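You operate a simulated robot arm through the tools that you are given. There is no shell and no other tool. Be economical: measure what you need, move in short steps, check, and stop when the job is done.

The job below is to be done with a simulated robot arm. You get a single attempt, and the scene is never put back.

TASK
Put things in order on the snack counter top. At the end: the white canister (marked "RICE") stands where the black pepper shaker stood; the red berry tea sachet is in the yellow tray; the black pepper shaker stands where the pink tin (marked "Jasmine") stood; the pink tin stands where the red can of tomatoes (marked "Chopped Tomatoes") stood; the red can of tomatoes from the snack counter top is on the blue saucer; whatever was shut is shut again. Leave all else as you found it, and nothing knocked over.

Only the result counts: the job must be done as asked and must still hold three seconds after the hand-in. Knocking over, shifting, dropping, spilling or breaking anything else fails it.

THE ROBOT
A 7-joint arm with a two-finger parallel gripper, fixed in place. Base frame: the origin is at the foot of the arm, x ahead of it, y to its left, z up; the work surface is at about z = 91. Units: cm, rad, N and s.
With the tool pointing down near the work surface it reaches from about 28 to 68 cm from the base axis. Its first joint turns from -1.152 to 1.152 rad. Payload 1.57 kg.
The tool frame sits at the grasp point between the pads (the TCP): z along the fingers, y along the line on which they close. The tips reach 3 cm beyond it. The gripper opens to 11 cm. The fingers are 2.4 cm wide and 1.2 cm thick; the gripper's body (4.8 by 11.2 cm) begins 7.8 cm behind the TCP.
Orientation is that of the tool frame in the base frame, as a unit quaternion [w, x, y, z]. With the fingers straight down and closing along the base's y, the tool's x points along the base's -x, its y along +y and its z along -z.

THE INTERFACE
- The arm moves only by the tool arm_command. Its argument "increments" is a list that holds one entry, the list of rows, each a list of 6 numbers: the shift along the tool's x, y, z in cm, then the turn, a rotation vector about the tool's x, y, z in rad. In form: [[[dx, dy, dz, wx, wy, wz], ...]]. A call has 1 to 20 rows; each row shifts and turns the commanded pose from where the row before left it, along the tool's axes as they then stand. "hand" is the opening, from 0 (shut) to 1 (fully open), set as the call begins (left out, the last holds). A row lasts 0.2 s, in which the tool goes at most 5 cm and 0.15 rad; a call with a longer step from one row to the next is refused whole, and so is a gripper value outside its range. A pose out of reach is approached as far as the arm can. The call stops where the force on the tool passes 40 N (or 10 N more than at its start, if that is more) or the arm is blocked; 0.2 s more then pass. The fingers move at their own pace (about 10.8 cm/s each) and stop on an object; they squeeze with about 41 N. The grip force told is the motor's: it shows also when the fingers shut on nothing. Time passes only in rows, and 0.2 s behind the last, so rows that do not move let the fingers close. It gives the time, the measured TCP pose, the force on the tool (base axes), the opening and the grip force at its end, in the units of the frame above (readings bear some noise), and new pictures: "views" is both (left out), scene, wrist or none.
- Cameras (640 x 400 px; columns grow to the right, rows downward): "scene" is fixed at [18.35, -42.58, 138.66]; the picture's right is [0.43, -0.90, 0.00], its down [-0.66, -0.31, -0.69] and it looks along [0.62, 0.30, -0.73] (base axes); focal length 234 px, centre (320, 200). "wrist" rides on the gripper at [-3.6, 0, -8] in the tool frame; the picture's right is [0.00, -1.00, 0.00], its down [0.97, 0.00, -0.24] and it looks along [0.24, 0.00, 0.97] (tool axes); focal length 218 px, centre (320, 200).
- locate(camera, pixels): for up to 12 pixels [column, row] of the newest picture of that camera ("zoom" is the newest enlarged one), the place [x, y, z] in the base frame of the surface seen there, good to about 0.2 cm. The clock stands still meanwhile.
- inspect(camera, box): a new picture of the part [left, top, right, bottom] of that camera's present view, enlarged. The clock stands still meanwhile.
- hand_in(): hands the job in; it is judged then, once.

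Work in short steps. Measure before you move; look again where a grasp or a placing could have gone wrong, and mend it. You have 80 turns and 120 pictures in all, those below and enlarged ones among them. Open the gripper and draw the arm clear of the work before you hand the job in, unless the task says otherwise; then end with one line.

The tools are called after "Call:" by a JSON object that holds its "fn" and its "kwargs". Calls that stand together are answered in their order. arm_command: Moves the arm, as the interface text tells. Its arguments: {"type":"object","properties":{"increments":{"type":"array","items":{"type":"array","items":{"type":"array","items":{"type":"number"}}}},"hand":{"type":"number"},"views":{"type":"string","enum":["both","scene","wrist","none"]}},"required":["increments"]} The other tools are called the same way: locate (camera, pixels) gives the place of the surface under pixels of a picture; inspect (camera, box) takes an enlarged picture of a part of a camera's view; hand_in () hands the job in.

At the start:

```text
clock: 0.0
tcp_pos: [36.74, -13.36, 119.42]
tcp_rot: [0.0, 0.0, 1.0, 0.0]
wrist_force: [0.2, -0.5, 0.8]
grip_width: 11.0
grasp_force: 0.2
```

scene: 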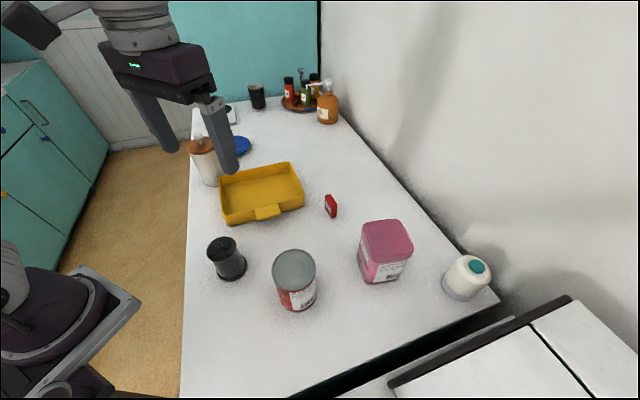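
wrist: 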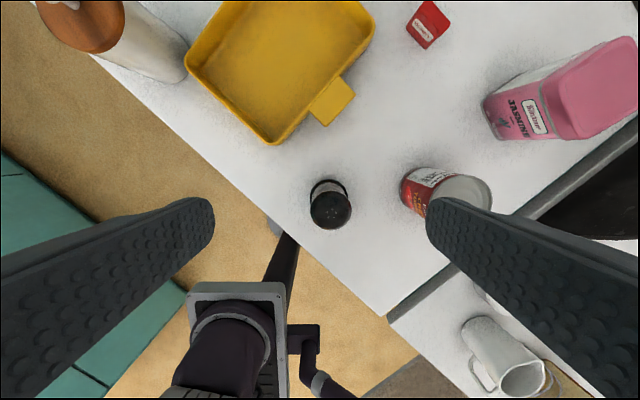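

The scene shows the shaker at (227,258), tomatoes at (295,278), pink tin at (385,250), sachet at (330,206) and tray at (262,192). The canister by the tray has a brown lid, and the saucer is partly hidden, so I enlarge both areas.

Call:
{"fn": "inspect", "kwargs": {"camera": "scene", "box": [180, 60, 360, 220]}}

Call:
{"fn": "inspect", "kwargs": {"camera": "scene", "box": [190, 170, 510, 370]}}

Call:
{"fn": "locate", "kwargs": {"camera": "scene", "pixels": [[222, 244], [231, 278], [293, 258], [298, 309], [385, 232], [380, 283], [331, 198], [331, 213], [203, 144], [208, 184], [240, 146], [262, 190]]}}

Call:
{"fn": "locate", "kwargs": {"camera": "wrist", "pixels": [[330, 210], [470, 190], [430, 20], [440, 40], [600, 90], [490, 100], [570, 135], [635, 50], [340, 95], [90, 20], [180, 75], [275, 140]]}}

```text
2.50 times, centred on (270, 140) of scene
```

zoom: 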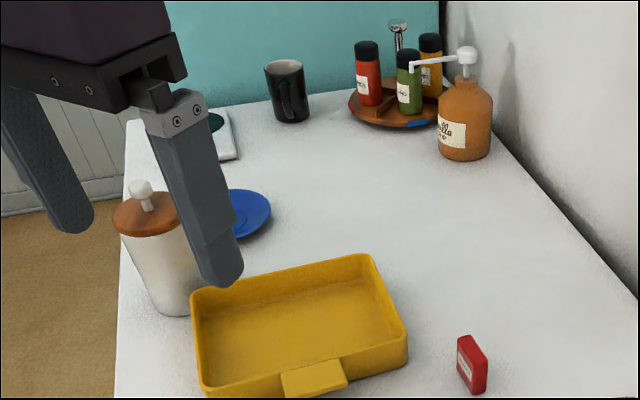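

```text
2.00 times, centred on (350, 270) of scene
```

zoom: 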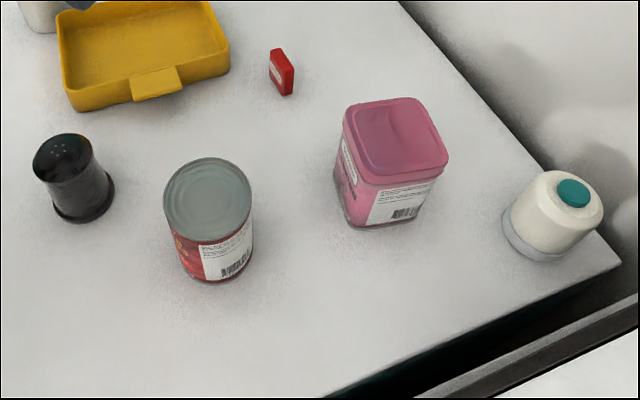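

```text
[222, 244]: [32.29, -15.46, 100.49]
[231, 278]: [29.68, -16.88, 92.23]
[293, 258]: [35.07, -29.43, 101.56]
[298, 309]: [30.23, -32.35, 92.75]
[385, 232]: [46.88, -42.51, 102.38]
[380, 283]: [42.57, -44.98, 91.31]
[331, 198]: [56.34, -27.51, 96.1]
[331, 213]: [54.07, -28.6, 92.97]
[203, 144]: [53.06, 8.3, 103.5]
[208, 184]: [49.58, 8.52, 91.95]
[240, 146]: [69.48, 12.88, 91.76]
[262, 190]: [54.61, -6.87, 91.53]
```

```text
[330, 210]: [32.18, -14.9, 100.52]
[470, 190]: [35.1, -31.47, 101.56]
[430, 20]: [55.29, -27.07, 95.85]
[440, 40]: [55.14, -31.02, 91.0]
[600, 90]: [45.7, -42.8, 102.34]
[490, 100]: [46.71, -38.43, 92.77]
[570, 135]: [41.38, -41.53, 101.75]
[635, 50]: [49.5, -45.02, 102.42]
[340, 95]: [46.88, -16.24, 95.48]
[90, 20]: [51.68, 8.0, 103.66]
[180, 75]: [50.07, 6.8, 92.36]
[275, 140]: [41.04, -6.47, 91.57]
```

The wood-lidded canister is near (52,8) and the blue saucer near (70,13), partly hidden. I move the hand over them at the same height to look for labels and get the sizes.

Call:
{"fn": "arm_command", "kwargs": {"increments": [[[-2.2, 3, -0.3, 0, 0, 0], [-2.2, 3, -0.3, 0, 0, 0], [-2.2, 3, -0.3, 0, 0, 0], [-2.2, 3, -0.3, 0, 0, 0], [-2.2, 3, -0.3, 0, 0, 0], [-2.2, 3, -0.3, 0, 0, 0], [-2.2, 3, -0.3, 0, 0, 0], [0, 0, 0, 0, 0, 0]]]}}

```text
clock: 1.8
tcp_pos: [52.09, 7.6, 121.71]
tcp_rot: [-0.001, 0.0, 1.0, 0.0]
wrist_force: [-0.3, 1.0, -0.2]
grip_width: 10.98
grasp_force: 0.0
```

scene: 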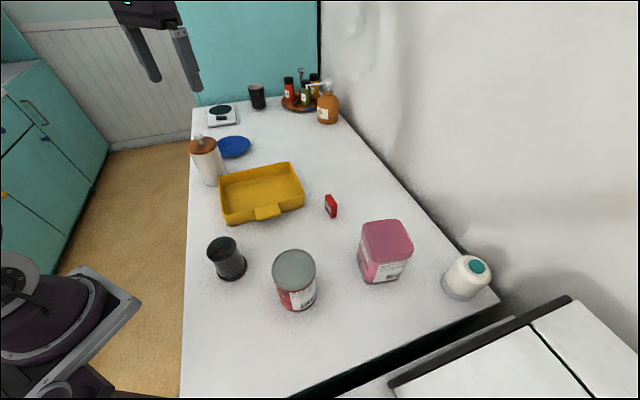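
wrist: 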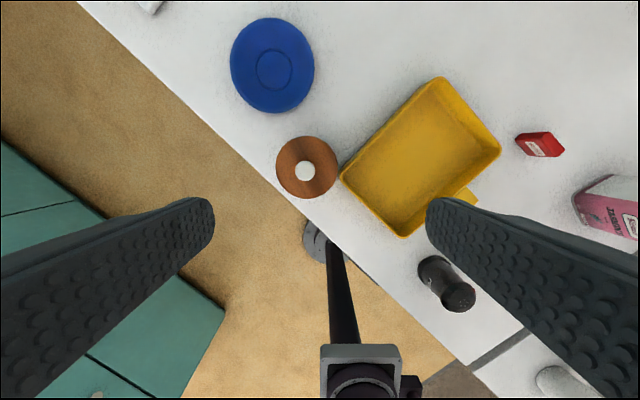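

The saucer is fully visible now, centred at about (273,66) in the wrist picture, and the lid is at (307,167). I measure these and check the clearance between canister and tray.

Call:
{"fn": "locate", "kwargs": {"camera": "wrist", "pixels": [[232, 66], [314, 66], [273, 20], [273, 110], [273, 68], [277, 167], [338, 167], [307, 137], [307, 198], [304, 170], [342, 178], [442, 79]]}}

Call:
{"fn": "locate", "kwargs": {"camera": "wrist", "pixels": [[405, 236], [499, 155], [465, 195], [540, 145], [520, 150], [562, 150], [535, 133], [440, 285], [425, 268], [420, 160], [345, 182], [250, 90]]}}

Call:
{"fn": "inspect", "kwargs": {"camera": "scene", "box": [180, 90, 280, 200]}}

```text
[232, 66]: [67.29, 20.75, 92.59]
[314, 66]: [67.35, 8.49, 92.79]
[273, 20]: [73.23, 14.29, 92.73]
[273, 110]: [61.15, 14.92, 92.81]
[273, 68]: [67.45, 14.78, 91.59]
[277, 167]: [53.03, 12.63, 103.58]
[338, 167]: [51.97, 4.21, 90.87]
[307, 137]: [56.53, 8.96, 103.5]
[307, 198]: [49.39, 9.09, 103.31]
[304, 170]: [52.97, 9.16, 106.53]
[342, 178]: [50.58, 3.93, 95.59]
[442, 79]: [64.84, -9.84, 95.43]
```

```text
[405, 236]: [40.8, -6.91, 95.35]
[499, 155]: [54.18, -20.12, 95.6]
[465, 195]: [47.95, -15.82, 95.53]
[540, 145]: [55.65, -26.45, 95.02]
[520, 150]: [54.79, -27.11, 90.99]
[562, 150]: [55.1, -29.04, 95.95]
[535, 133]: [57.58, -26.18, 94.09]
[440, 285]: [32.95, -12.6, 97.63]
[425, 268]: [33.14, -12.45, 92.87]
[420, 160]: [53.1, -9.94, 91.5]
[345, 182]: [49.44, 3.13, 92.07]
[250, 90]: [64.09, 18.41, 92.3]
```

```text
3.64 times, centred on (230, 145) of scene
```

zoom: 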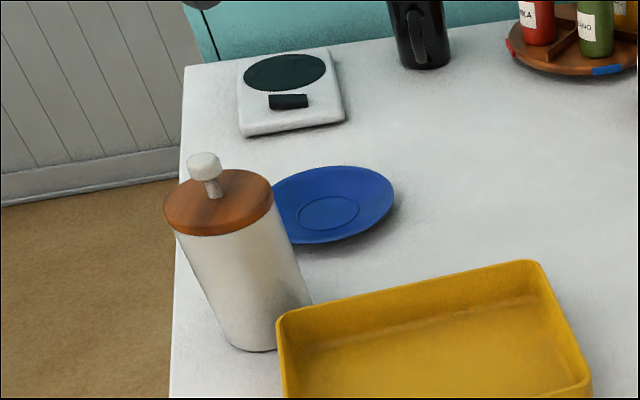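

The saucer centre is (67.3,14.6) with radius 6.1, and the canister axis is (53,9) with its knob top at 106.5. Next I go above the tomato can to measure it, the tin and the shaker from overhead.

Call:
{"fn": "arm_command", "kwargs": {"increments": [[[1.5, -3.7, 0, 0, 0, 0], [1.5, -3.7, 0, 0, 0, 0], [1.5, -3.7, 0, 0, 0, 0], [1.5, -3.7, 0, 0, 0, 0], [1.5, -3.7, 0, 0, 0, 0], [1.5, -3.7, 0, 0, 0, 0], [1.5, -3.7, 0, 0, 0, 0], [1.5, -3.7, 0, 0, 0, 0], [1.5, -3.7, 0, 0, 0, 0], [1.5, -3.7, 0, 0, 0, 0], [0, 0, 0, 0, 0, 0]]], "views": "wrist"}}

```text
clock: 4.2
tcp_pos: [36.86, -29.54, 121.53]
tcp_rot: [0.0, 0.0, 1.0, 0.0]
wrist_force: [0.1, -0.1, -0.6]
grip_width: 10.99
grasp_force: 0.0
```

wrist: 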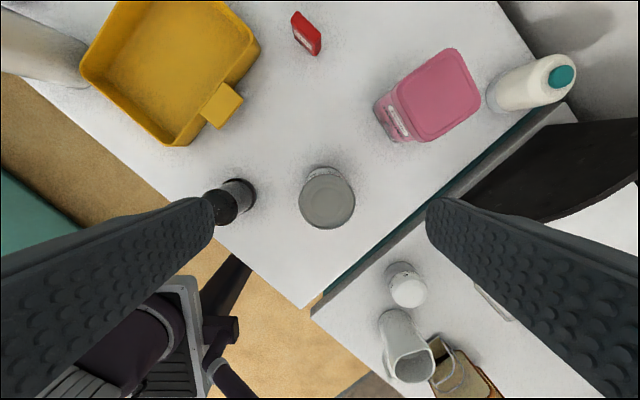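

From above, the can top is at (327,201), the tin top at about (437,95), the shaker at (230,202) and the sachet at (306,34). I locate their rims and corners.

Call:
{"fn": "locate", "kwargs": {"camera": "wrist", "pixels": [[301, 201], [352, 201], [327, 177], [327, 226], [327, 201], [452, 51], [394, 92], [423, 138], [479, 97], [437, 95], [376, 110], [393, 141]]}}

Call:
{"fn": "locate", "kwargs": {"camera": "wrist", "pixels": [[207, 202], [236, 202], [221, 189], [221, 218], [221, 203], [245, 181], [255, 195], [250, 206], [293, 12], [319, 42], [317, 55], [292, 25]]}}

Call:
{"fn": "inspect", "kwargs": {"camera": "wrist", "box": [180, 0, 500, 240]}}

```text
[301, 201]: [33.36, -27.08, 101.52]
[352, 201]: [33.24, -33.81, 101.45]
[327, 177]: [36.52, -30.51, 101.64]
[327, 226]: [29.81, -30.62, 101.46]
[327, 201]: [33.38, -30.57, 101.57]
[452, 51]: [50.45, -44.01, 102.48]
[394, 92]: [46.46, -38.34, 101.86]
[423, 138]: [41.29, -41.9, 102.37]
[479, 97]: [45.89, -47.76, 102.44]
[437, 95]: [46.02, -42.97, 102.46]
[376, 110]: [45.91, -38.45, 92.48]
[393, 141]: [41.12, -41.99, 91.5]
```

```text
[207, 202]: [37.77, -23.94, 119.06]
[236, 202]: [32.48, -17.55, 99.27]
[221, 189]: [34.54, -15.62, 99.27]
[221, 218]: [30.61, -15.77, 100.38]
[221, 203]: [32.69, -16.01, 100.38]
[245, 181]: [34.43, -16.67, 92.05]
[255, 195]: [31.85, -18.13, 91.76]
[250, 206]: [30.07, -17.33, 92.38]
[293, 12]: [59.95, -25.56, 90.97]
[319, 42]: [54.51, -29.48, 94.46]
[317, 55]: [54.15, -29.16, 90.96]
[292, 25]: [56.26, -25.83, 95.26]
```

```text
1.67 times, centred on (340, 120) of wrist
```

zoom: 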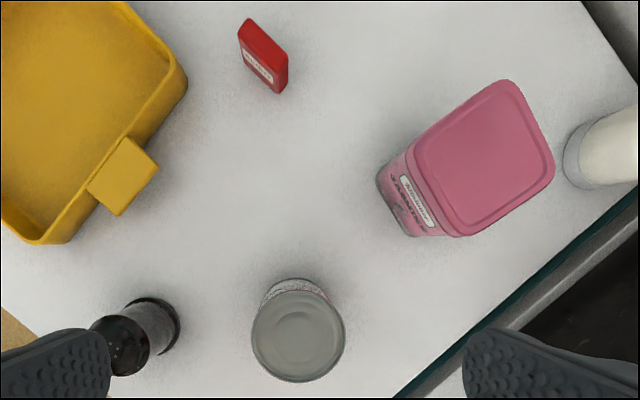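

The can axis is (33.25,-30.5), radius 3.35, top 101.55. I centre over it and descend to z≈97.5 with the hand open.

Call:
{"fn": "arm_command", "kwargs": {"increments": [[[1.8, -0.5, 0, 0, 0, 0], [1.8, -0.46, 0, 0, 0, 0], [0, 0, 4, 0, 0, 0], [0, 0, 4, 0, 0, 0], [0, 0, 4, 0, 0, 0], [0, 0, 3, 0, 0, 0], [0, 0, 3, 0, 0, 0], [0, 0, 3, 0, 0, 0], [0, 0, 3, 0, 0, 0], [0, 0, 0, 0, 0, 0]]], "hand": 1}}

```text
clock: 6.4
tcp_pos: [33.53, -30.29, 97.47]
tcp_rot: [0.0, 0.0, 1.0, 0.001]
wrist_force: [-0.1, -0.5, -0.3]
grip_width: 11.02
grasp_force: 0.1
```

scene: 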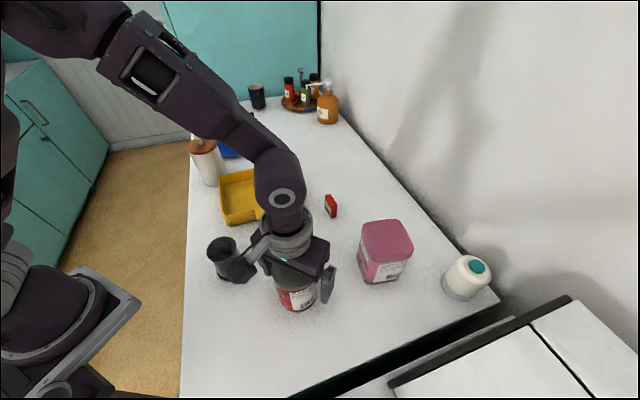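
wrist: 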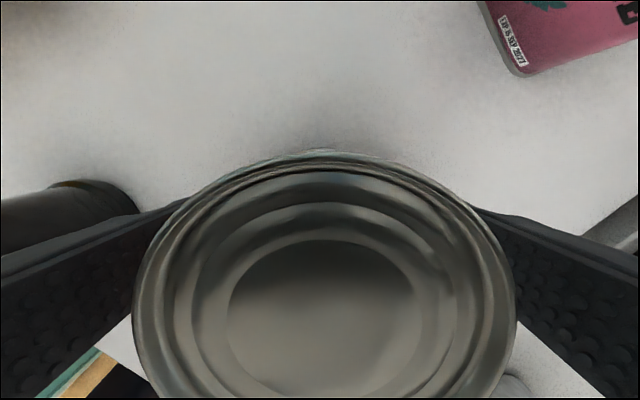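

The can sits between the fingers and is centred. I close on it and then lift a little.

Call:
{"fn": "arm_command", "kwargs": {"increments": [[[0, 0, 0, 0, 0, 0], [0, 0, 0, 0, 0, 0], [0, 0, 0, 0, 0, 0], [0, 0, 0, 0, 0, 0]]], "hand": 0, "views": "none"}}

Call:
{"fn": "arm_command", "kwargs": {"increments": [[[0, 0, -2, 0, 0, 0], [0, 0, -4, 0, 0, 0], [0, 0, -4, 0, 0, 0], [0, 0, -4, 0, 0, 0], [0, 0, -4, 0, 0, 0], [0, 0, -3, 0, 0, 0], [0, 0, 0, 0, 0, 0]]], "views": "scene"}}

```text
clock: 7.4
tcp_pos: [33.4, -30.34, 97.51]
tcp_rot: [0.0, 0.0, 1.0, 0.0]
wrist_force: [-0.1, 0.6, -0.1]
grip_width: 7.47
grasp_force: 40.8
```

```text
clock: 9.0
tcp_pos: [33.73, -30.3, 118.55]
tcp_rot: [0.0, 0.0, 1.0, -0.001]
wrist_force: [-0.8, -0.2, 0.2]
grip_width: 0.01
grasp_force: 21.9
```

scene: 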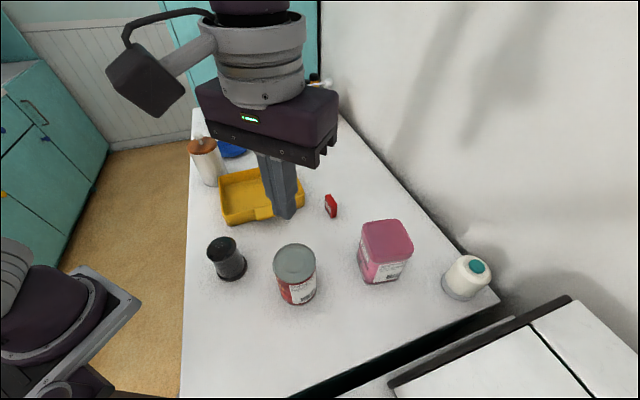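

The can slipped out because that lift accelerated too hard; it still stands at about (294,275). I remeasure it.

Call:
{"fn": "arm_command", "kwargs": {"increments": [[[0, 0, 0, 0, 0, 0], [0, 0, 0, 0, 0, 0]]], "hand": 1, "views": "wrist"}}

Call:
{"fn": "inspect", "kwargs": {"camera": "scene", "box": [200, 200, 420, 330]}}

```text
clock: 9.6
tcp_pos: [33.66, -30.18, 118.64]
tcp_rot: [0.0, 0.0, 1.0, -0.001]
wrist_force: [0.3, -0.2, 0.6]
grip_width: 10.99
grasp_force: 0.1
```

wrist: 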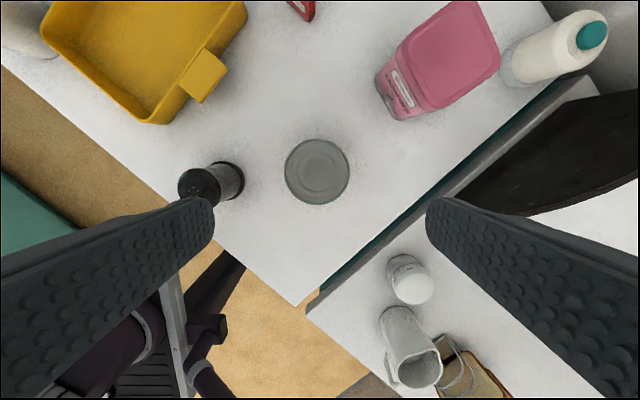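

```text
2.91 times, centred on (310, 265) of scene
```

zoom: 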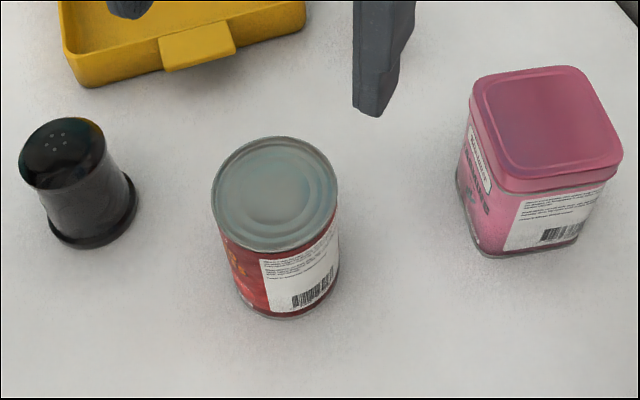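

Call:
{"fn": "locate", "kwargs": {"camera": "wrist", "pixels": [[286, 172], [348, 172], [317, 142], [317, 203], [317, 172]]}}

```text
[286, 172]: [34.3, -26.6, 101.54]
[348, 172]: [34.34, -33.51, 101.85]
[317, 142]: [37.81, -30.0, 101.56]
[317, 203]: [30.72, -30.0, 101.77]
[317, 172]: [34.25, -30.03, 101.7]
```

The can now stands upright at (34.3,-30.05); its original spot was (33.25,-30.5). I regrasp lower, at z≈96.3, and lift very gently.

Call:
{"fn": "arm_command", "kwargs": {"increments": [[[-0.6, 0.1, 2, 0, 0, 0], [0, 0, 4, 0, 0, 0], [0, 0, 4, 0, 0, 0], [0, 0, 4, 0, 0, 0], [0, 0, 3, 0, 0, 0], [0, 0, 3, 0, 0, 0], [0, 0, 2.3, 0, 0, 0], [0, 0, 0, 0, 0, 0], [0, 0, 0, 0, 0, 0]]], "hand": 1, "views": "none"}}

Call:
{"fn": "arm_command", "kwargs": {"increments": [[[0, 0, 0, 0, 0, 0], [0, 0, 0, 0, 0, 0], [0, 0, 0, 0, 0, 0], [0, 0, 0, 0, 0, 0], [0, 0, 0, 0, 0, 0], [0, 0, -0.1, 0, 0, 0], [0, 0, -0.2, 0, 0, 0], [0, 0, -0.3, 0, 0, 0], [0, 0, -0.4, 0, 0, 0], [0, 0, -0.4, 0, 0, 0], [0, 0, -0.4, 0, 0, 0], [0, 0, -0.2, 0, 0, 0]]], "hand": 0}}

```text
clock: 11.6
tcp_pos: [34.06, -30.24, 96.03]
tcp_rot: [0.0, 0.0, 1.0, 0.0]
wrist_force: [0.0, 0.4, 0.3]
grip_width: 10.99
grasp_force: 0.1
```

```text
clock: 14.2
tcp_pos: [34.03, -30.34, 98.25]
tcp_rot: [-0.001, 0.0, 1.0, 0.0]
wrist_force: [0.7, -0.3, -4.8]
grip_width: 7.43
grasp_force: 41.2
```

scene: 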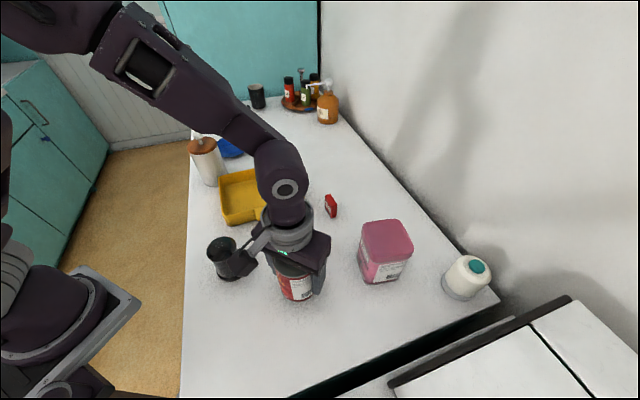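
wrist: 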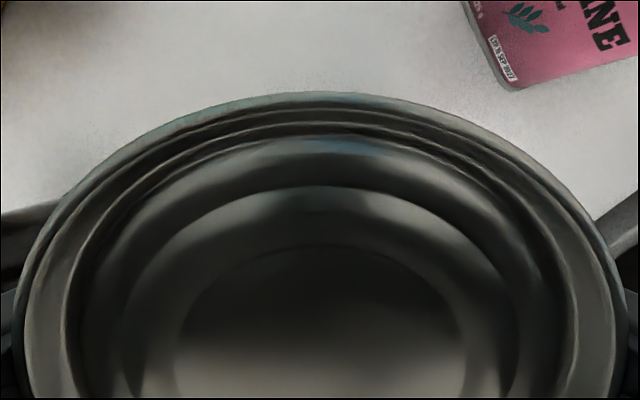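

The can is held, with about 5 N of weight showing. I lift it smoothly to about z=115.

Call:
{"fn": "arm_command", "kwargs": {"increments": [[[0, 0, -0.3, 0, 0, 0], [0, 0, -0.6, 0, 0, 0], [0, 0, -1, 0, 0, 0], [0, 0, -1.4, 0, 0, 0], [0, 0, -1.7, 0, 0, 0], [0, 0, -2, 0, 0, 0], [0, 0, -2, 0, 0, 0], [0, 0, -2, 0, 0, 0], [0, 0, -1.7, 0, 0, 0], [0, 0, -1.4, 0, 0, 0], [0, 0, -1, 0, 0, 0], [0, 0, -0.6, 0, 0, 0], [0, 0, -0.3, 0, 0, 0], [0, 0, 0, 0, 0, 0]]], "views": "scene"}}

```text
clock: 17.2
tcp_pos: [34.26, -30.26, 114.06]
tcp_rot: [0.0, 0.001, 1.0, 0.0]
wrist_force: [0.2, 0.3, -5.8]
grip_width: 7.43
grasp_force: 41.4
```

scene: 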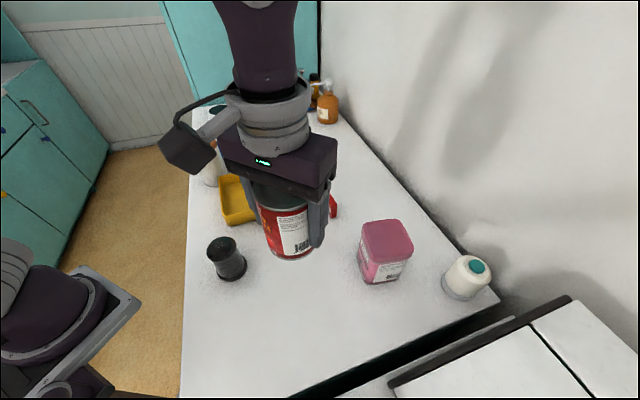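

Lift is good. I carry it to above the saucer at (67.05,14.6) with a smooth speed profile.

Call:
{"fn": "arm_command", "kwargs": {"increments": [[[-0.59, 0.81, 0, 0, 0, 0], [-1.19, 1.62, 0, 0, 0, 0], [-1.78, 2.43, 0, 0, 0, 0], [-1.976, 2.705, 0, 0, 0, 0], [-1.976, 2.705, 0, 0, 0, 0], [-1.976, 2.705, 0, 0, 0, 0], [-1.976, 2.705, 0, 0, 0, 0], [-1.976, 2.705, 0, 0, 0, 0], [-1.976, 2.705, 0, 0, 0, 0], [-1.976, 2.705, 0, 0, 0, 0], [-1.976, 2.705, 0, 0, 0, 0], [-1.976, 2.705, 0, 0, 0, 0], [-1.976, 2.705, 0, 0, 0, 0], [-1.976, 2.705, 0, 0, 0, 0], [-1.976, 2.705, 0, 0, 0, 0], [-1.976, 2.705, 0, 0, 0, 0], [-1.78, 2.43, 0, 0, 0, 0], [-1.19, 1.62, 0, 0, 0, 0], [-0.59, 0.81, 0, 0, 0, 0], [0, 0, 0, 0, 0, 0]]]}}

```text
clock: 21.4
tcp_pos: [62.22, 13.07, 114.05]
tcp_rot: [0.0, 0.001, 1.0, 0.0]
wrist_force: [-0.2, 0.3, -4.3]
grip_width: 7.43
grasp_force: 40.9
out of reach, approached as far as the arm can: row 16, 17, 18, 19
```

scene: 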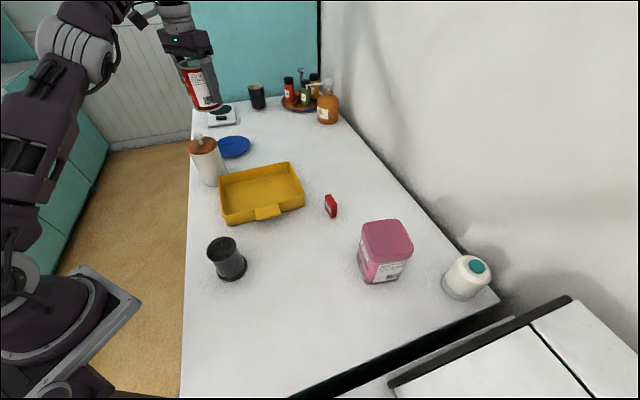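
wrist: 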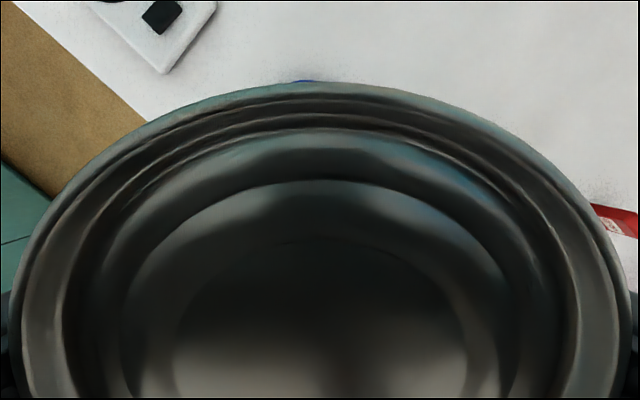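

The arm is out of reach at this height: the TCP is at (62.2,13.1) and should go further out lower down. I descend to about z=102, still above the saucer and clear of the canister, and see where it settles.

Call:
{"fn": "arm_command", "kwargs": {"increments": [[[0, 0, 0.5, 0, 0, 0], [0, 0, 1, 0, 0, 0], [0, 0, 1.5, 0, 0, 0], [0, 0, 2, 0, 0, 0], [0, 0, 2, 0, 0, 0], [0, 0, 2, 0, 0, 0], [0, 0, 1.5, 0, 0, 0], [0, 0, 1, 0, 0, 0], [0, 0, 0.5, 0, 0, 0], [0, 0, 0, 0, 0, 0]]], "views": "scene"}}

```text
clock: 23.6
tcp_pos: [62.15, 13.15, 101.73]
tcp_rot: [0.0, -0.001, 1.0, 0.0]
wrist_force: [-0.3, 0.2, -5.0]
grip_width: 7.46
grasp_force: 41.1
```

scene: 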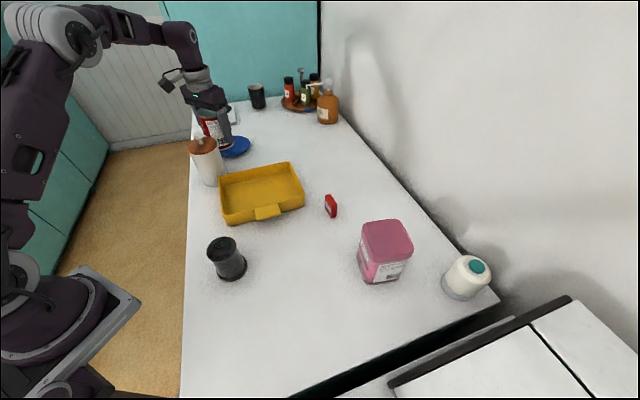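

Now there's room, so I move out toward (67.05,14.6) at this height.

Call:
{"fn": "arm_command", "kwargs": {"increments": [[[-0.5, 0.15, 0, 0, 0, 0], [-1, 0.3, 0, 0, 0, 0], [-1, 0.3, 0, 0, 0, 0], [-1, 0.3, 0, 0, 0, 0], [-0.9, 0.25, 0, 0, 0, 0], [-0.5, 0.15, 0, 0, 0, 0], [0, 0, 0, 0, 0, 0]]], "views": "both"}}

```text
clock: 25.2
tcp_pos: [65.95, 14.97, 101.79]
tcp_rot: [-0.001, -0.014, 1.0, -0.003]
wrist_force: [-0.4, -0.5, -5.3]
grip_width: 7.46
grasp_force: 41.2
out of reach, approached as far as the arm can: row 5, 6
```

scene: 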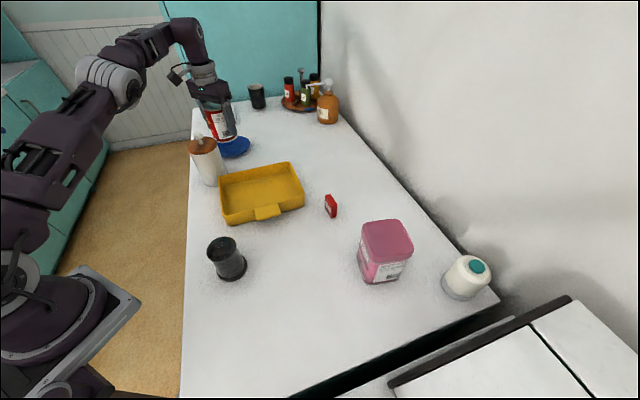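
wrist: 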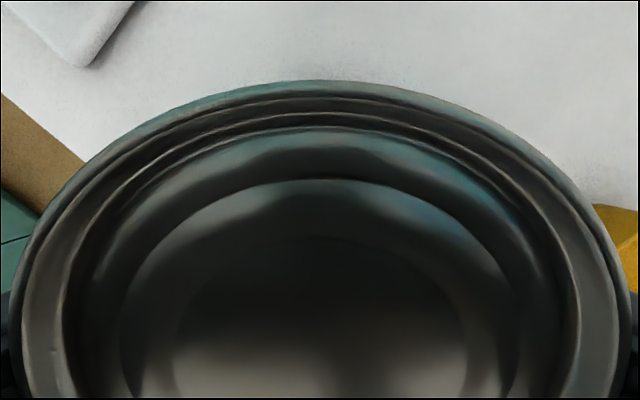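

Closer at (65.95,14.97). I lower to z≈98.8, just above the rim, and push out the last bit.

Call:
{"fn": "arm_command", "kwargs": {"increments": [[[0, 0, 0.5, 0, 0, 0], [0, 0, 1, 0, 0, 0], [0, 0, 1, 0, 0, 0], [0, 0, 0.5, 0, 0, 0], [0, 0, 0, 0, 0, 0], [-0.4, -0.1, 0, 0, 0, 0], [-0.5, -0.2, 0, 0, 0, 0], [-0.2, -0.1, 0, 0, 0, 0], [0, 0, 0, 0, 0, 0]]], "views": "none"}}

```text
clock: 27.2
tcp_pos: [67.09, 14.55, 98.71]
tcp_rot: [0.0, 0.0, 1.0, -0.001]
wrist_force: [0.6, 0.6, -4.5]
grip_width: 7.45
grasp_force: 40.7
```

I'm on target and vertical at (67.1,14.55). I lower in small steps until the weight comes off.

Call:
{"fn": "arm_command", "kwargs": {"increments": [[[0, 0, 0.3, 0, 0, 0], [0, 0, 0.3, 0, 0, 0], [0, 0, 0.3, 0, 0, 0], [0, 0, 0.2, 0, 0, 0], [0, 0, 0.2, 0, 0, 0], [0, 0, 0, 0, 0, 0]]], "views": "scene"}}

Call:
{"fn": "inspect", "kwargs": {"camera": "scene", "box": [180, 70, 290, 180]}}

```text
clock: 28.6
tcp_pos: [66.93, 14.55, 97.49]
tcp_rot: [0.0, 0.001, 1.0, 0.0]
wrist_force: [0.1, 0.1, -3.9]
grip_width: 7.46
grasp_force: 41.5
```

scene: 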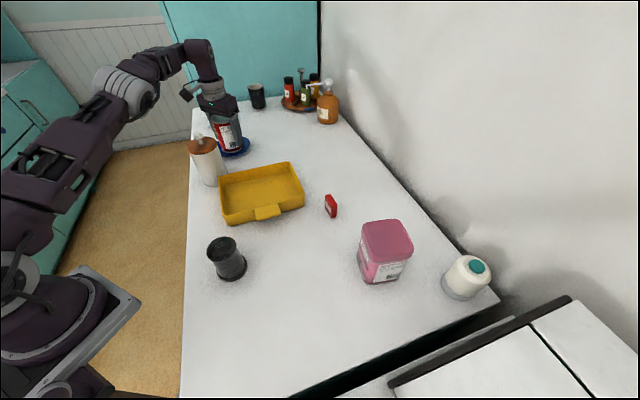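

```text
3.64 times, centred on (235, 125) of scene
```

zoom: 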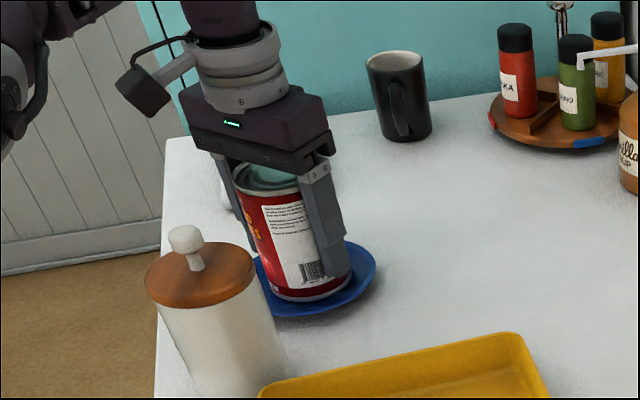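

Call:
{"fn": "arm_command", "kwargs": {"increments": [[[0, 0, 0.15, 0, 0, 0], [0, 0, 0.15, 0, 0, 0], [0, 0, 0.15, 0, 0, 0], [0, 0, 0, 0, 0, 0]]], "views": "none"}}

```text
clock: 29.6
tcp_pos: [66.91, 14.59, 97.16]
tcp_rot: [0.0, 0.0, 1.0, 0.0]
wrist_force: [0.6, 0.3, -3.2]
grip_width: 7.49
grasp_force: 40.8
```

The reading is easing slightly (-3.2 N), so the can is close to contact. I keep lowering in small steps.

Call:
{"fn": "arm_command", "kwargs": {"increments": [[[0, 0, 0.15, 0, 0, 0], [0, 0, 0.15, 0, 0, 0], [0, 0, 0, 0, 0, 0]]], "views": "none"}}

```text
clock: 30.4
tcp_pos: [66.97, 14.56, 97.08]
tcp_rot: [0.002, 0.0, 1.0, 0.0]
wrist_force: [-10.1, 0.1, 33.9]
grip_width: 7.46
grasp_force: 41.1
```

The can is in firm contact now. I ease up 0.2 cm and open the hand.

Call:
{"fn": "arm_command", "kwargs": {"increments": [[[0, 0, -0.2, 0, 0, 0], [0, 0, 0, 0, 0, 0]]], "views": "none"}}

Call:
{"fn": "arm_command", "kwargs": {"increments": [[[0, 0, 0, 0, 0, 0], [0, 0, 0, 0, 0, 0], [0, 0, 0, 0, 0, 0]]], "hand": 0.95, "views": "both"}}

```text
clock: 31.0
tcp_pos: [67.14, 14.47, 96.91]
tcp_rot: [0.0, 0.001, 1.0, -0.001]
wrist_force: [-3.8, 1.9, 22.7]
grip_width: 7.44
grasp_force: 41.4
```

```text
clock: 31.8
tcp_pos: [67.12, 14.41, 96.86]
tcp_rot: [0.0, 0.0, 1.0, 0.0]
wrist_force: [0.0, -0.5, -0.2]
grip_width: 10.46
grasp_force: 0.0
```

scene: 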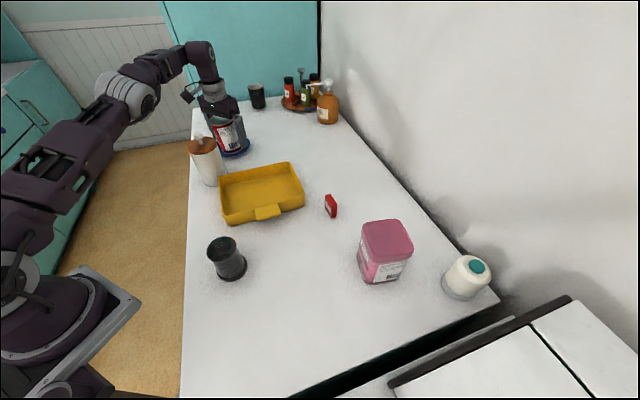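
wrist: 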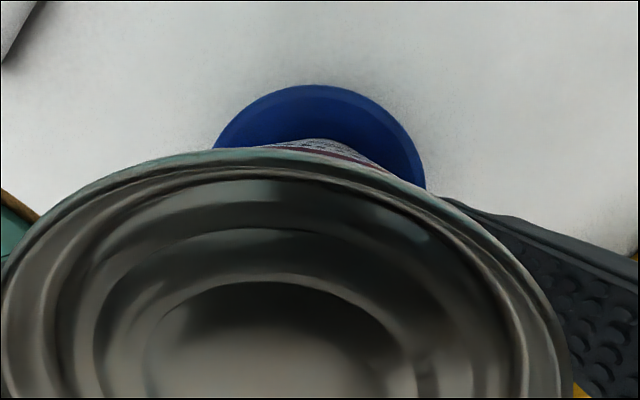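

After release the can looks a bit shifted to the left and maybe tilted. I raise the hand clear, straight up, and look.

Call:
{"fn": "arm_command", "kwargs": {"increments": [[[0, 0, -1, 0, 0, 0], [0, 0, -1.5, 0, 0, 0], [0, 0, -1.5, 0, 0, 0], [0, 0, -1.5, 0, 0, 0], [1, 0, -1.5, 0, 0, 0], [1.5, 0, -2, 0, 0, 0], [1.5, 0, -2, 0, 0, 0], [1.5, 0, -2, 0, 0, 0], [1.5, 0, -2, 0, 0, 0], [1.5, 0, -2, 0, 0, 0], [0, 0, 0, 0, 0, 0]]], "hand": 1, "views": "wrist"}}

Call:
{"fn": "inspect", "kwargs": {"camera": "scene", "box": [180, 90, 280, 190]}}

```text
clock: 34.2
tcp_pos: [58.34, 14.39, 112.44]
tcp_rot: [0.0, 0.0, 1.0, 0.0]
wrist_force: [0.4, 0.5, -0.1]
grip_width: 11.0
grasp_force: 0.0
out of reach, approached as far as the arm can: row 4
```

wrist: 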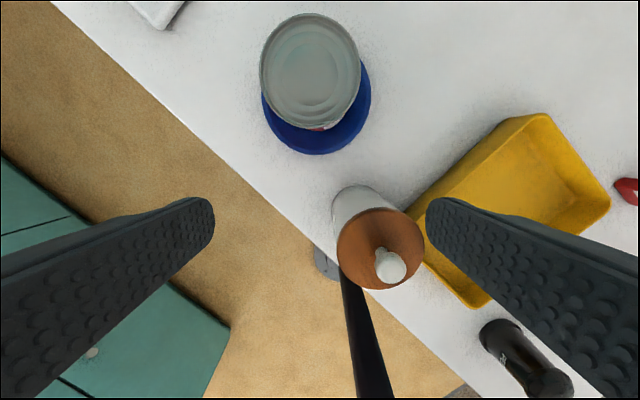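

```text
4.00 times, centred on (230, 140) of scene
```

zoom: 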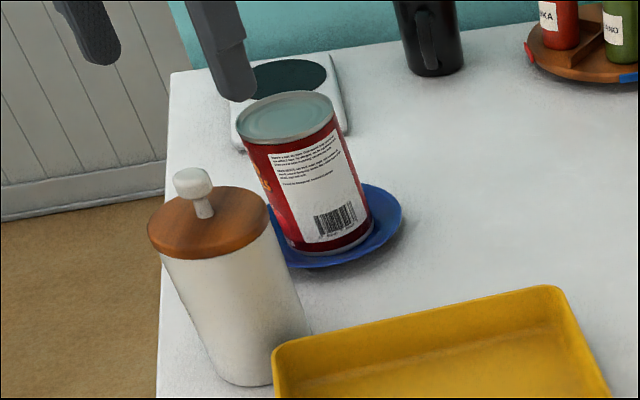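

Call:
{"fn": "locate", "kwargs": {"camera": "wrist", "pixels": [[262, 72], [358, 65], [310, 16], [318, 127], [311, 70], [290, 140], [350, 130], [268, 110], [369, 90], [315, 152]]}}

Call:
{"fn": "inspect", "kwargs": {"camera": "wrist", "box": [230, 0, 400, 170]}}

```text
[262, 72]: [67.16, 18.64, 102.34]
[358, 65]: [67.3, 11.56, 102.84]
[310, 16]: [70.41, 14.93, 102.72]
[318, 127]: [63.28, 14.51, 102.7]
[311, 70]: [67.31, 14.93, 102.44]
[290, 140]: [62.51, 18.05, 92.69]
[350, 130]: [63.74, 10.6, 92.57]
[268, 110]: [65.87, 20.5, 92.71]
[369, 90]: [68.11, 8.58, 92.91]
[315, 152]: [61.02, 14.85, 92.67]
```

```text
2.35 times, centred on (315, 85) of wrist
```

zoom: 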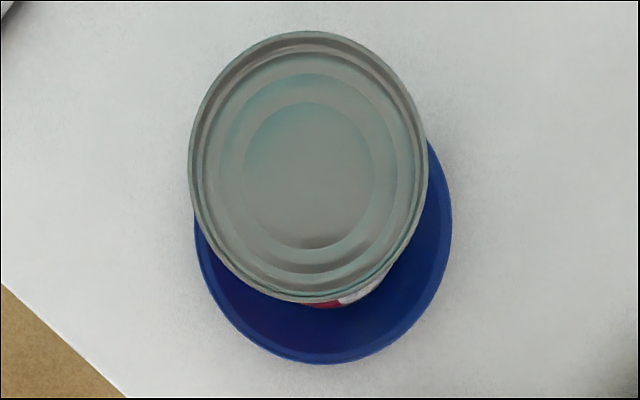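

The can stands on the saucer centred at about (67.2,14.9), rim level within noise, and the saucer hasn't moved. Next is the tin at (46,-43): I fly over at z≈110 and yaw +0.96 about the tool axis to match its sides.

Call:
{"fn": "arm_command", "kwargs": {"increments": [[[0.95, -4.42, 0.1, 0, 0, 0], [0.95, -4.42, 0.1, 0, 0, 0], [0.95, -4.42, 0.1, 0, 0, 0], [0.95, -4.42, 0.1, 0, 0, 0], [0.95, -4.42, 0.1, 0, 0, 0], [0.95, -4.42, 0.1, 0, 0, 0], [0.95, -4.42, 0.1, 0, 0, 0], [0.95, -4.42, 0.1, 0, 0, 0], [0.95, -4.42, 0.1, 0, 0, 0], [0.95, -4.42, 0.1, 0, 0, 0], [0.95, -4.42, 0.1, 0, 0, 0], [0.95, -4.42, 0.1, 0, 0, 0], [0.95, -4.42, 0.1, 0, 0, 0], [0, 0, 0, 0, 0, 0.137], [0, 0, 0, 0, 0, 0.137], [0, 0, 0, 0, 0, 0.137], [0, 0, 0, 0, 0, 0.137], [0, 0, 0, 0, 0, 0.137], [0, 0, 0, 0, 0, 0.137], [0, 0, 0, 0, 0, 0.137]]]}}

```text
clock: 38.4
tcp_pos: [46.59, -39.83, 110.66]
tcp_rot: [0.0, 0.462, 0.887, 0.0]
wrist_force: [-0.1, -0.1, -0.6]
grip_width: 10.98
grasp_force: 0.1
out of reach, approached as far as the arm can: row 13
```

scene: 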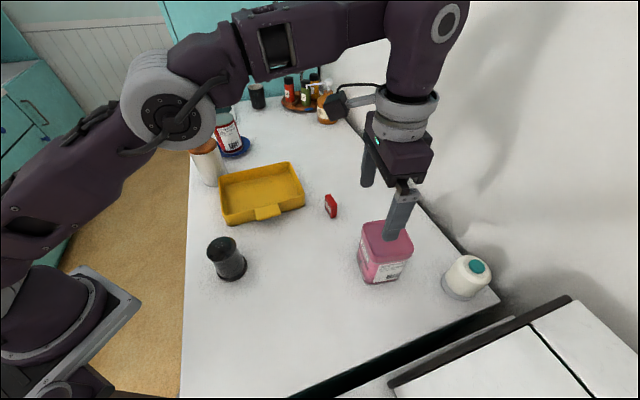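
wrist: 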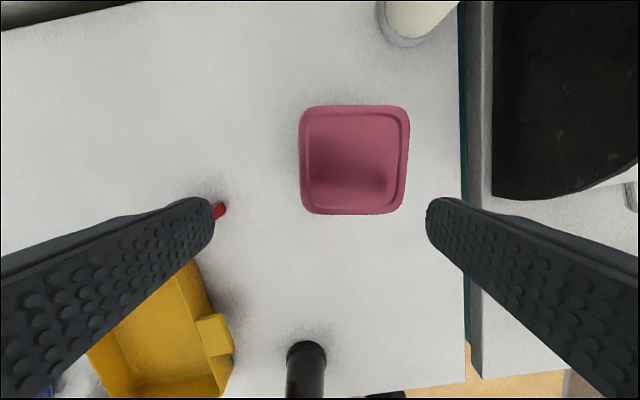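

The tin is aligned with the fingers, its top at (354,158) in the wrist picture. I measure it precisely.

Call:
{"fn": "locate", "kwargs": {"camera": "wrist", "pixels": [[300, 160], [409, 160], [354, 106], [354, 213], [354, 158], [390, 25], [381, 40]]}}

```text
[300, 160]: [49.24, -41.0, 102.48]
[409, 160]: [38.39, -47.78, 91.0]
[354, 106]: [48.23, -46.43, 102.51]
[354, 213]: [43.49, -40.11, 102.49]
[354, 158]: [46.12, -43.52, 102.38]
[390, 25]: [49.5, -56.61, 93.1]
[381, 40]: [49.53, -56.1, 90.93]
```

Tin axis is (45.9,-43.2), about 8 cm wide. I drop 2.6 cm (tips still above it) and centre over it.

Call:
{"fn": "arm_command", "kwargs": {"increments": [[[0, 0, 1.3, 0, 0, 0], [0, 0, 1.3, 0, 0, 0], [-0.8, -0.83, 0, 0, 0, 0], [-0.8, -0.83, 0, 0, 0, 0], [-0.79, -0.85, 0, 0, 0, 0], [0, 0, 0, 0, 0, 0]]]}}

```text
clock: 39.8
tcp_pos: [46.14, -42.17, 107.84]
tcp_rot: [-0.007, 0.455, 0.891, 0.001]
wrist_force: [-1.1, 0.0, -0.8]
grip_width: 11.01
grasp_force: 0.1
out of reach, approached as far as the arm can: row 5
```

scene: 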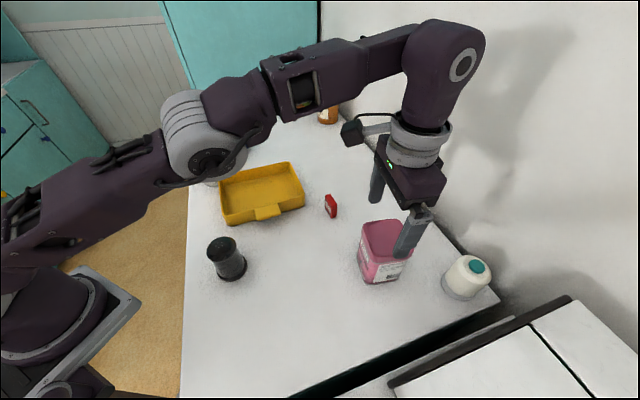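
wrist: 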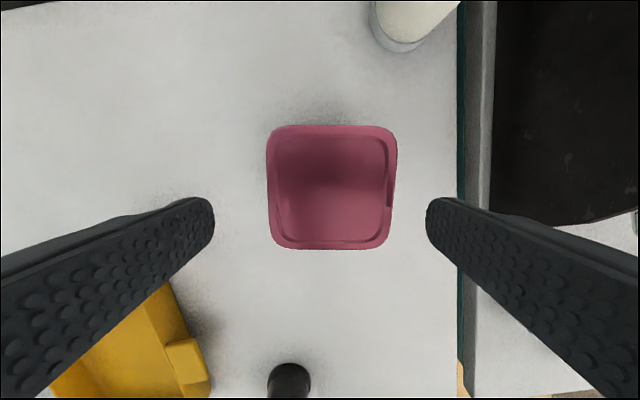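

Remaining offset is about 0.7 cm along each tool axis. I lower a little, correct it, and then descend to z≈98.

Call:
{"fn": "arm_command", "kwargs": {"increments": [[[0, 0, 1.4, 0, 0, 0], [-0.35, -0.4, 0, 0, 0, 0], [-0.35, -0.39, 0, 0, 0, 0], [0, 0, 0, 0, 0, 0]]], "views": "wrist"}}

```text
clock: 40.8
tcp_pos: [45.71, -43.42, 106.2]
tcp_rot: [-0.01, 0.458, 0.889, 0.003]
wrist_force: [0.6, 0.7, -0.1]
grip_width: 10.99
grasp_force: 0.0
out of reach, approached as far as the arm can: row 3
```

wrist: 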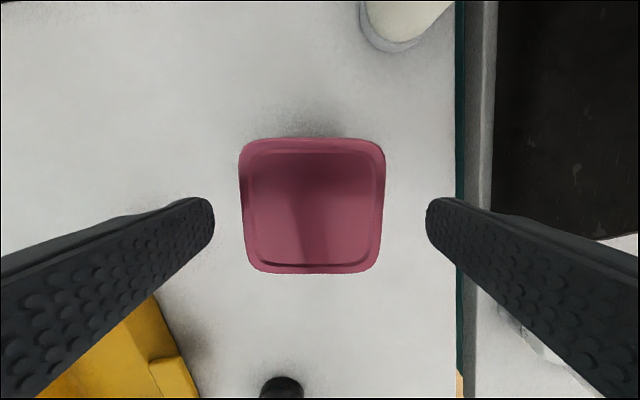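

Nearly centred; the tin is about 0.4 cm to the left. I nudge +0.3 and descend.

Call:
{"fn": "arm_command", "kwargs": {"increments": [[[0, 0.3, 0.5, 0, 0, 0], [0, 0, 1.5, 0, 0, 0], [0, 0, 2, 0, 0, 0], [0, 0, 2, 0, 0, 0], [0, 0, 1.8, 0, 0, 0], [0, 0, 0, 0, 0, 0]]]}}

```text
clock: 42.2
tcp_pos: [46.02, -44.29, 98.77]
tcp_rot: [-0.001, 0.462, 0.887, -0.001]
wrist_force: [-0.5, 0.6, 0.4]
grip_width: 10.97
grasp_force: 0.0
```

scene: 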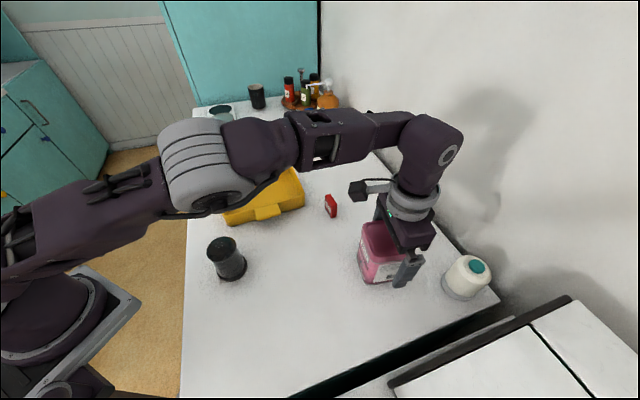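
wrist: 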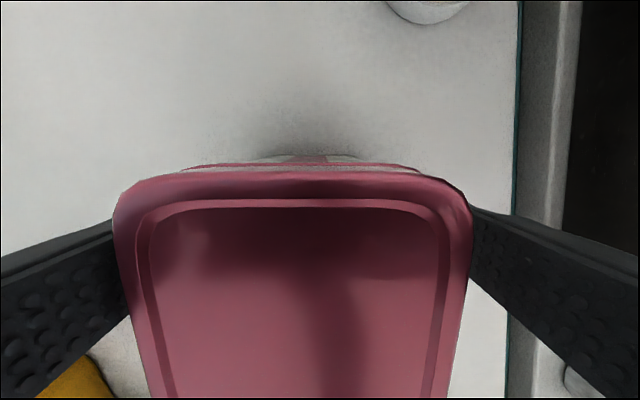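

The TCP drifted out to (46.0,-44.3), so I correct +0.95/+0.5 in tool x/y and lower a bit more.

Call:
{"fn": "arm_command", "kwargs": {"increments": [[[0.3, 0.2, 0, 0, 0, 0], [0.4, 0.3, 0.3, 0, 0, 0], [0.25, 0, 0.5, 0, 0, 0], [0, 0, 0.5, 0, 0, 0], [0, 0, 0.2, 0, 0, 0], [0, 0, 0, 0, 0, 0]]], "views": "wrist"}}

```text
clock: 43.6
tcp_pos: [45.87, -42.85, 97.4]
tcp_rot: [0.0, 0.461, 0.888, 0.0]
wrist_force: [0.3, 0.0, 0.0]
grip_width: 10.98
grasp_force: 0.0
```

wrist: 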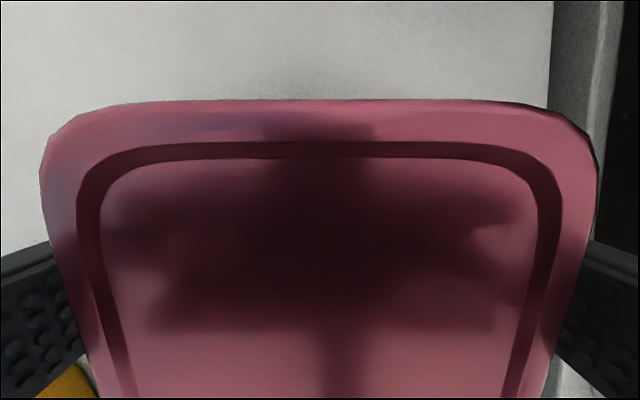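

The tin is centred now. I close and lift gently.

Call:
{"fn": "arm_command", "kwargs": {"increments": [[[0, 0, 0, 0, 0, 0], [0, 0, 0, 0, 0, 0], [0, 0, 0, 0, 0, 0], [0, 0, 0, 0, 0, 0], [0, 0, 0, 0, 0, 0], [0, 0, -0.2, 0, 0, 0], [0, 0, -0.4, 0, 0, 0], [0, 0, -0.4, 0, 0, 0], [0, 0, -0.4, 0, 0, 0], [0, 0, -0.3, 0, 0, 0], [0, 0, 0, 0, 0, 0]]], "hand": 0}}

```text
clock: 46.0
tcp_pos: [45.88, -43.09, 99.21]
tcp_rot: [0.0, 0.462, 0.887, -0.001]
wrist_force: [-0.6, 0.7, -1.9]
grip_width: 8.14
grasp_force: 40.4
```

scene: 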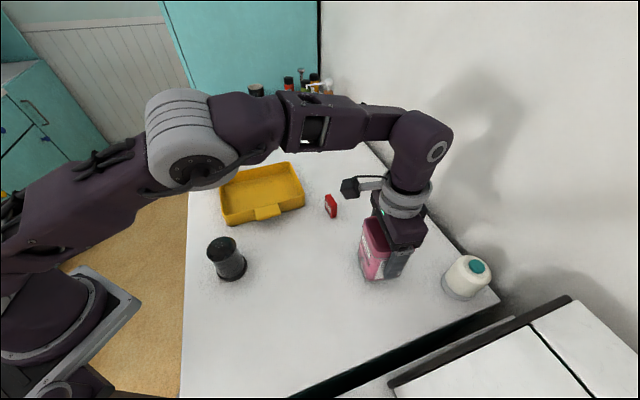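
wrist: 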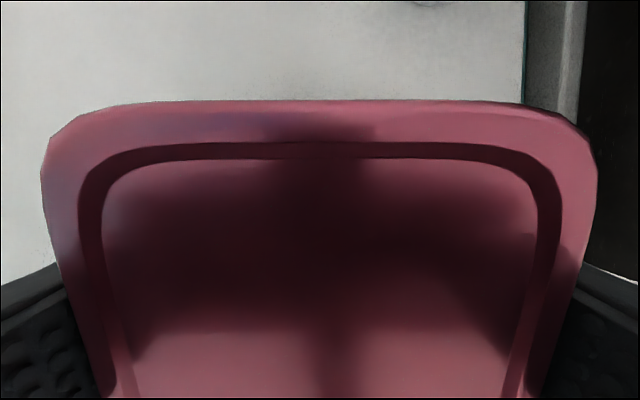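

Held with little weight. I raise 2 cm and carry it to the tomatoes' old spot, TCP target (33.25,-30.4).

Call:
{"fn": "arm_command", "kwargs": {"increments": [[[0, 0, -0.7, 0, 0, 0], [0, 0, -0.8, 0, 0, 0], [0.5, -0.09, -0.5, 0, 0, 0], [1, -0.18, 0, 0, 0, 0], [1.5, -0.27, 0, 0, 0, 0], [1.9, -0.34, 0, 0, 0, 0], [1.9, -0.34, 0, 0, 0, 0], [1.9, -0.34, 0, 0, 0, 0], [1.9, -0.34, 0, 0, 0, 0], [1.9, -0.34, 0, 0, 0, 0], [1.9, -0.34, 0, 0, 0, 0], [1.5, -0.27, 0, 0, 0, 0], [1, -0.18, 0, 0, 0, 0], [0.6, -0.1, 0, 0, 0, 0], [0, 0, 0, 0, 0, 0]]]}}

```text
clock: 49.2
tcp_pos: [33.35, -30.61, 101.2]
tcp_rot: [0.0, 0.462, 0.887, 0.0]
wrist_force: [-0.1, 0.1, -1.7]
grip_width: 8.18
grasp_force: 40.7
```

scene: 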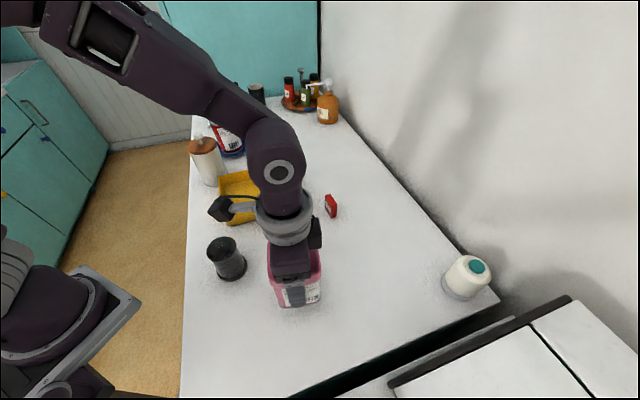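
wrist: 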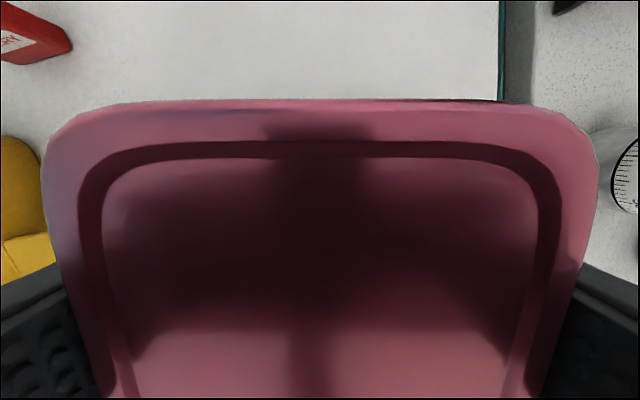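

At (33.35,-30.6). I lower 3.2 cm and then feel for contact in small steps.

Call:
{"fn": "arm_command", "kwargs": {"increments": [[[0.1, 0, 0.8, 0, 0, 0], [0, 0, 1, 0, 0, 0], [0, 0, 0.9, 0, 0, 0], [0, 0, 0.5, 0, 0, 0], [0, 0, 0.2, 0, 0, 0], [0, 0, 0.15, 0, 0, 0], [0, 0, 0, 0, 0, 0]]], "views": "none"}}

Call:
{"fn": "arm_command", "kwargs": {"increments": [[[0, 0, 0.1, 0, 0, 0], [0, 0, 0.1, 0, 0, 0], [0, 0, 0, 0, 0, 0]]], "views": "none"}}

```text
clock: 50.8
tcp_pos: [33.16, -30.42, 97.58]
tcp_rot: [0.0, 0.461, 0.888, 0.0]
wrist_force: [0.5, -0.7, -2.6]
grip_width: 8.17
grasp_force: 40.4
```

```text
clock: 51.6
tcp_pos: [33.16, -30.53, 97.43]
tcp_rot: [0.0, 0.461, 0.887, 0.0]
wrist_force: [-0.1, 0.7, 5.3]
grip_width: 8.16
grasp_force: 41.1
```

The tin is on the surface now (+5 N). I open the hand and rise to look.

Call:
{"fn": "arm_command", "kwargs": {"increments": [[[0, 0, 0, 0, 0, 0], [0, 0, 0, 0, 0, 0], [0, 0, 0, 0, 0, 0]]], "hand": 1, "views": "none"}}

Call:
{"fn": "arm_command", "kwargs": {"increments": [[[0, 0, -1, 0, 0, 0], [0, 0, -2, 0, 0, 0], [0, 0, -3, 0, 0, 0], [0, 0, -3, 0, 0, 0], [0, 0, -3, 0, 0, 0], [0, 0, -3, 0, 0, 0], [0, 0, -3, 0, 0, 0], [0, 0, -2, 0, 0, 0], [0, 0, 0, 0, 0, 0]]]}}

```text
clock: 52.4
tcp_pos: [33.17, -30.52, 97.38]
tcp_rot: [0.0, 0.461, 0.887, 0.0]
wrist_force: [-0.3, -0.1, 0.4]
grip_width: 11.0
grasp_force: 0.2
```

```text
clock: 54.4
tcp_pos: [33.14, -30.21, 117.7]
tcp_rot: [0.0, 0.461, 0.887, 0.0]
wrist_force: [1.1, 0.5, -0.2]
grip_width: 10.98
grasp_force: 0.1
```

scene: 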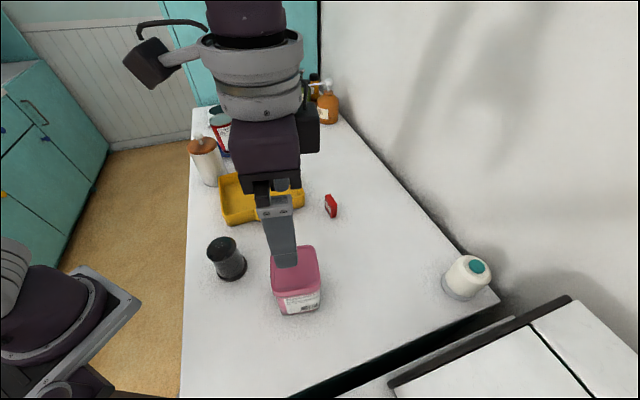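
wrist: 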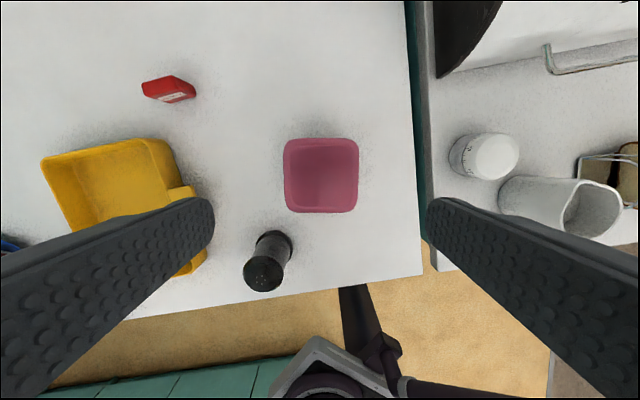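

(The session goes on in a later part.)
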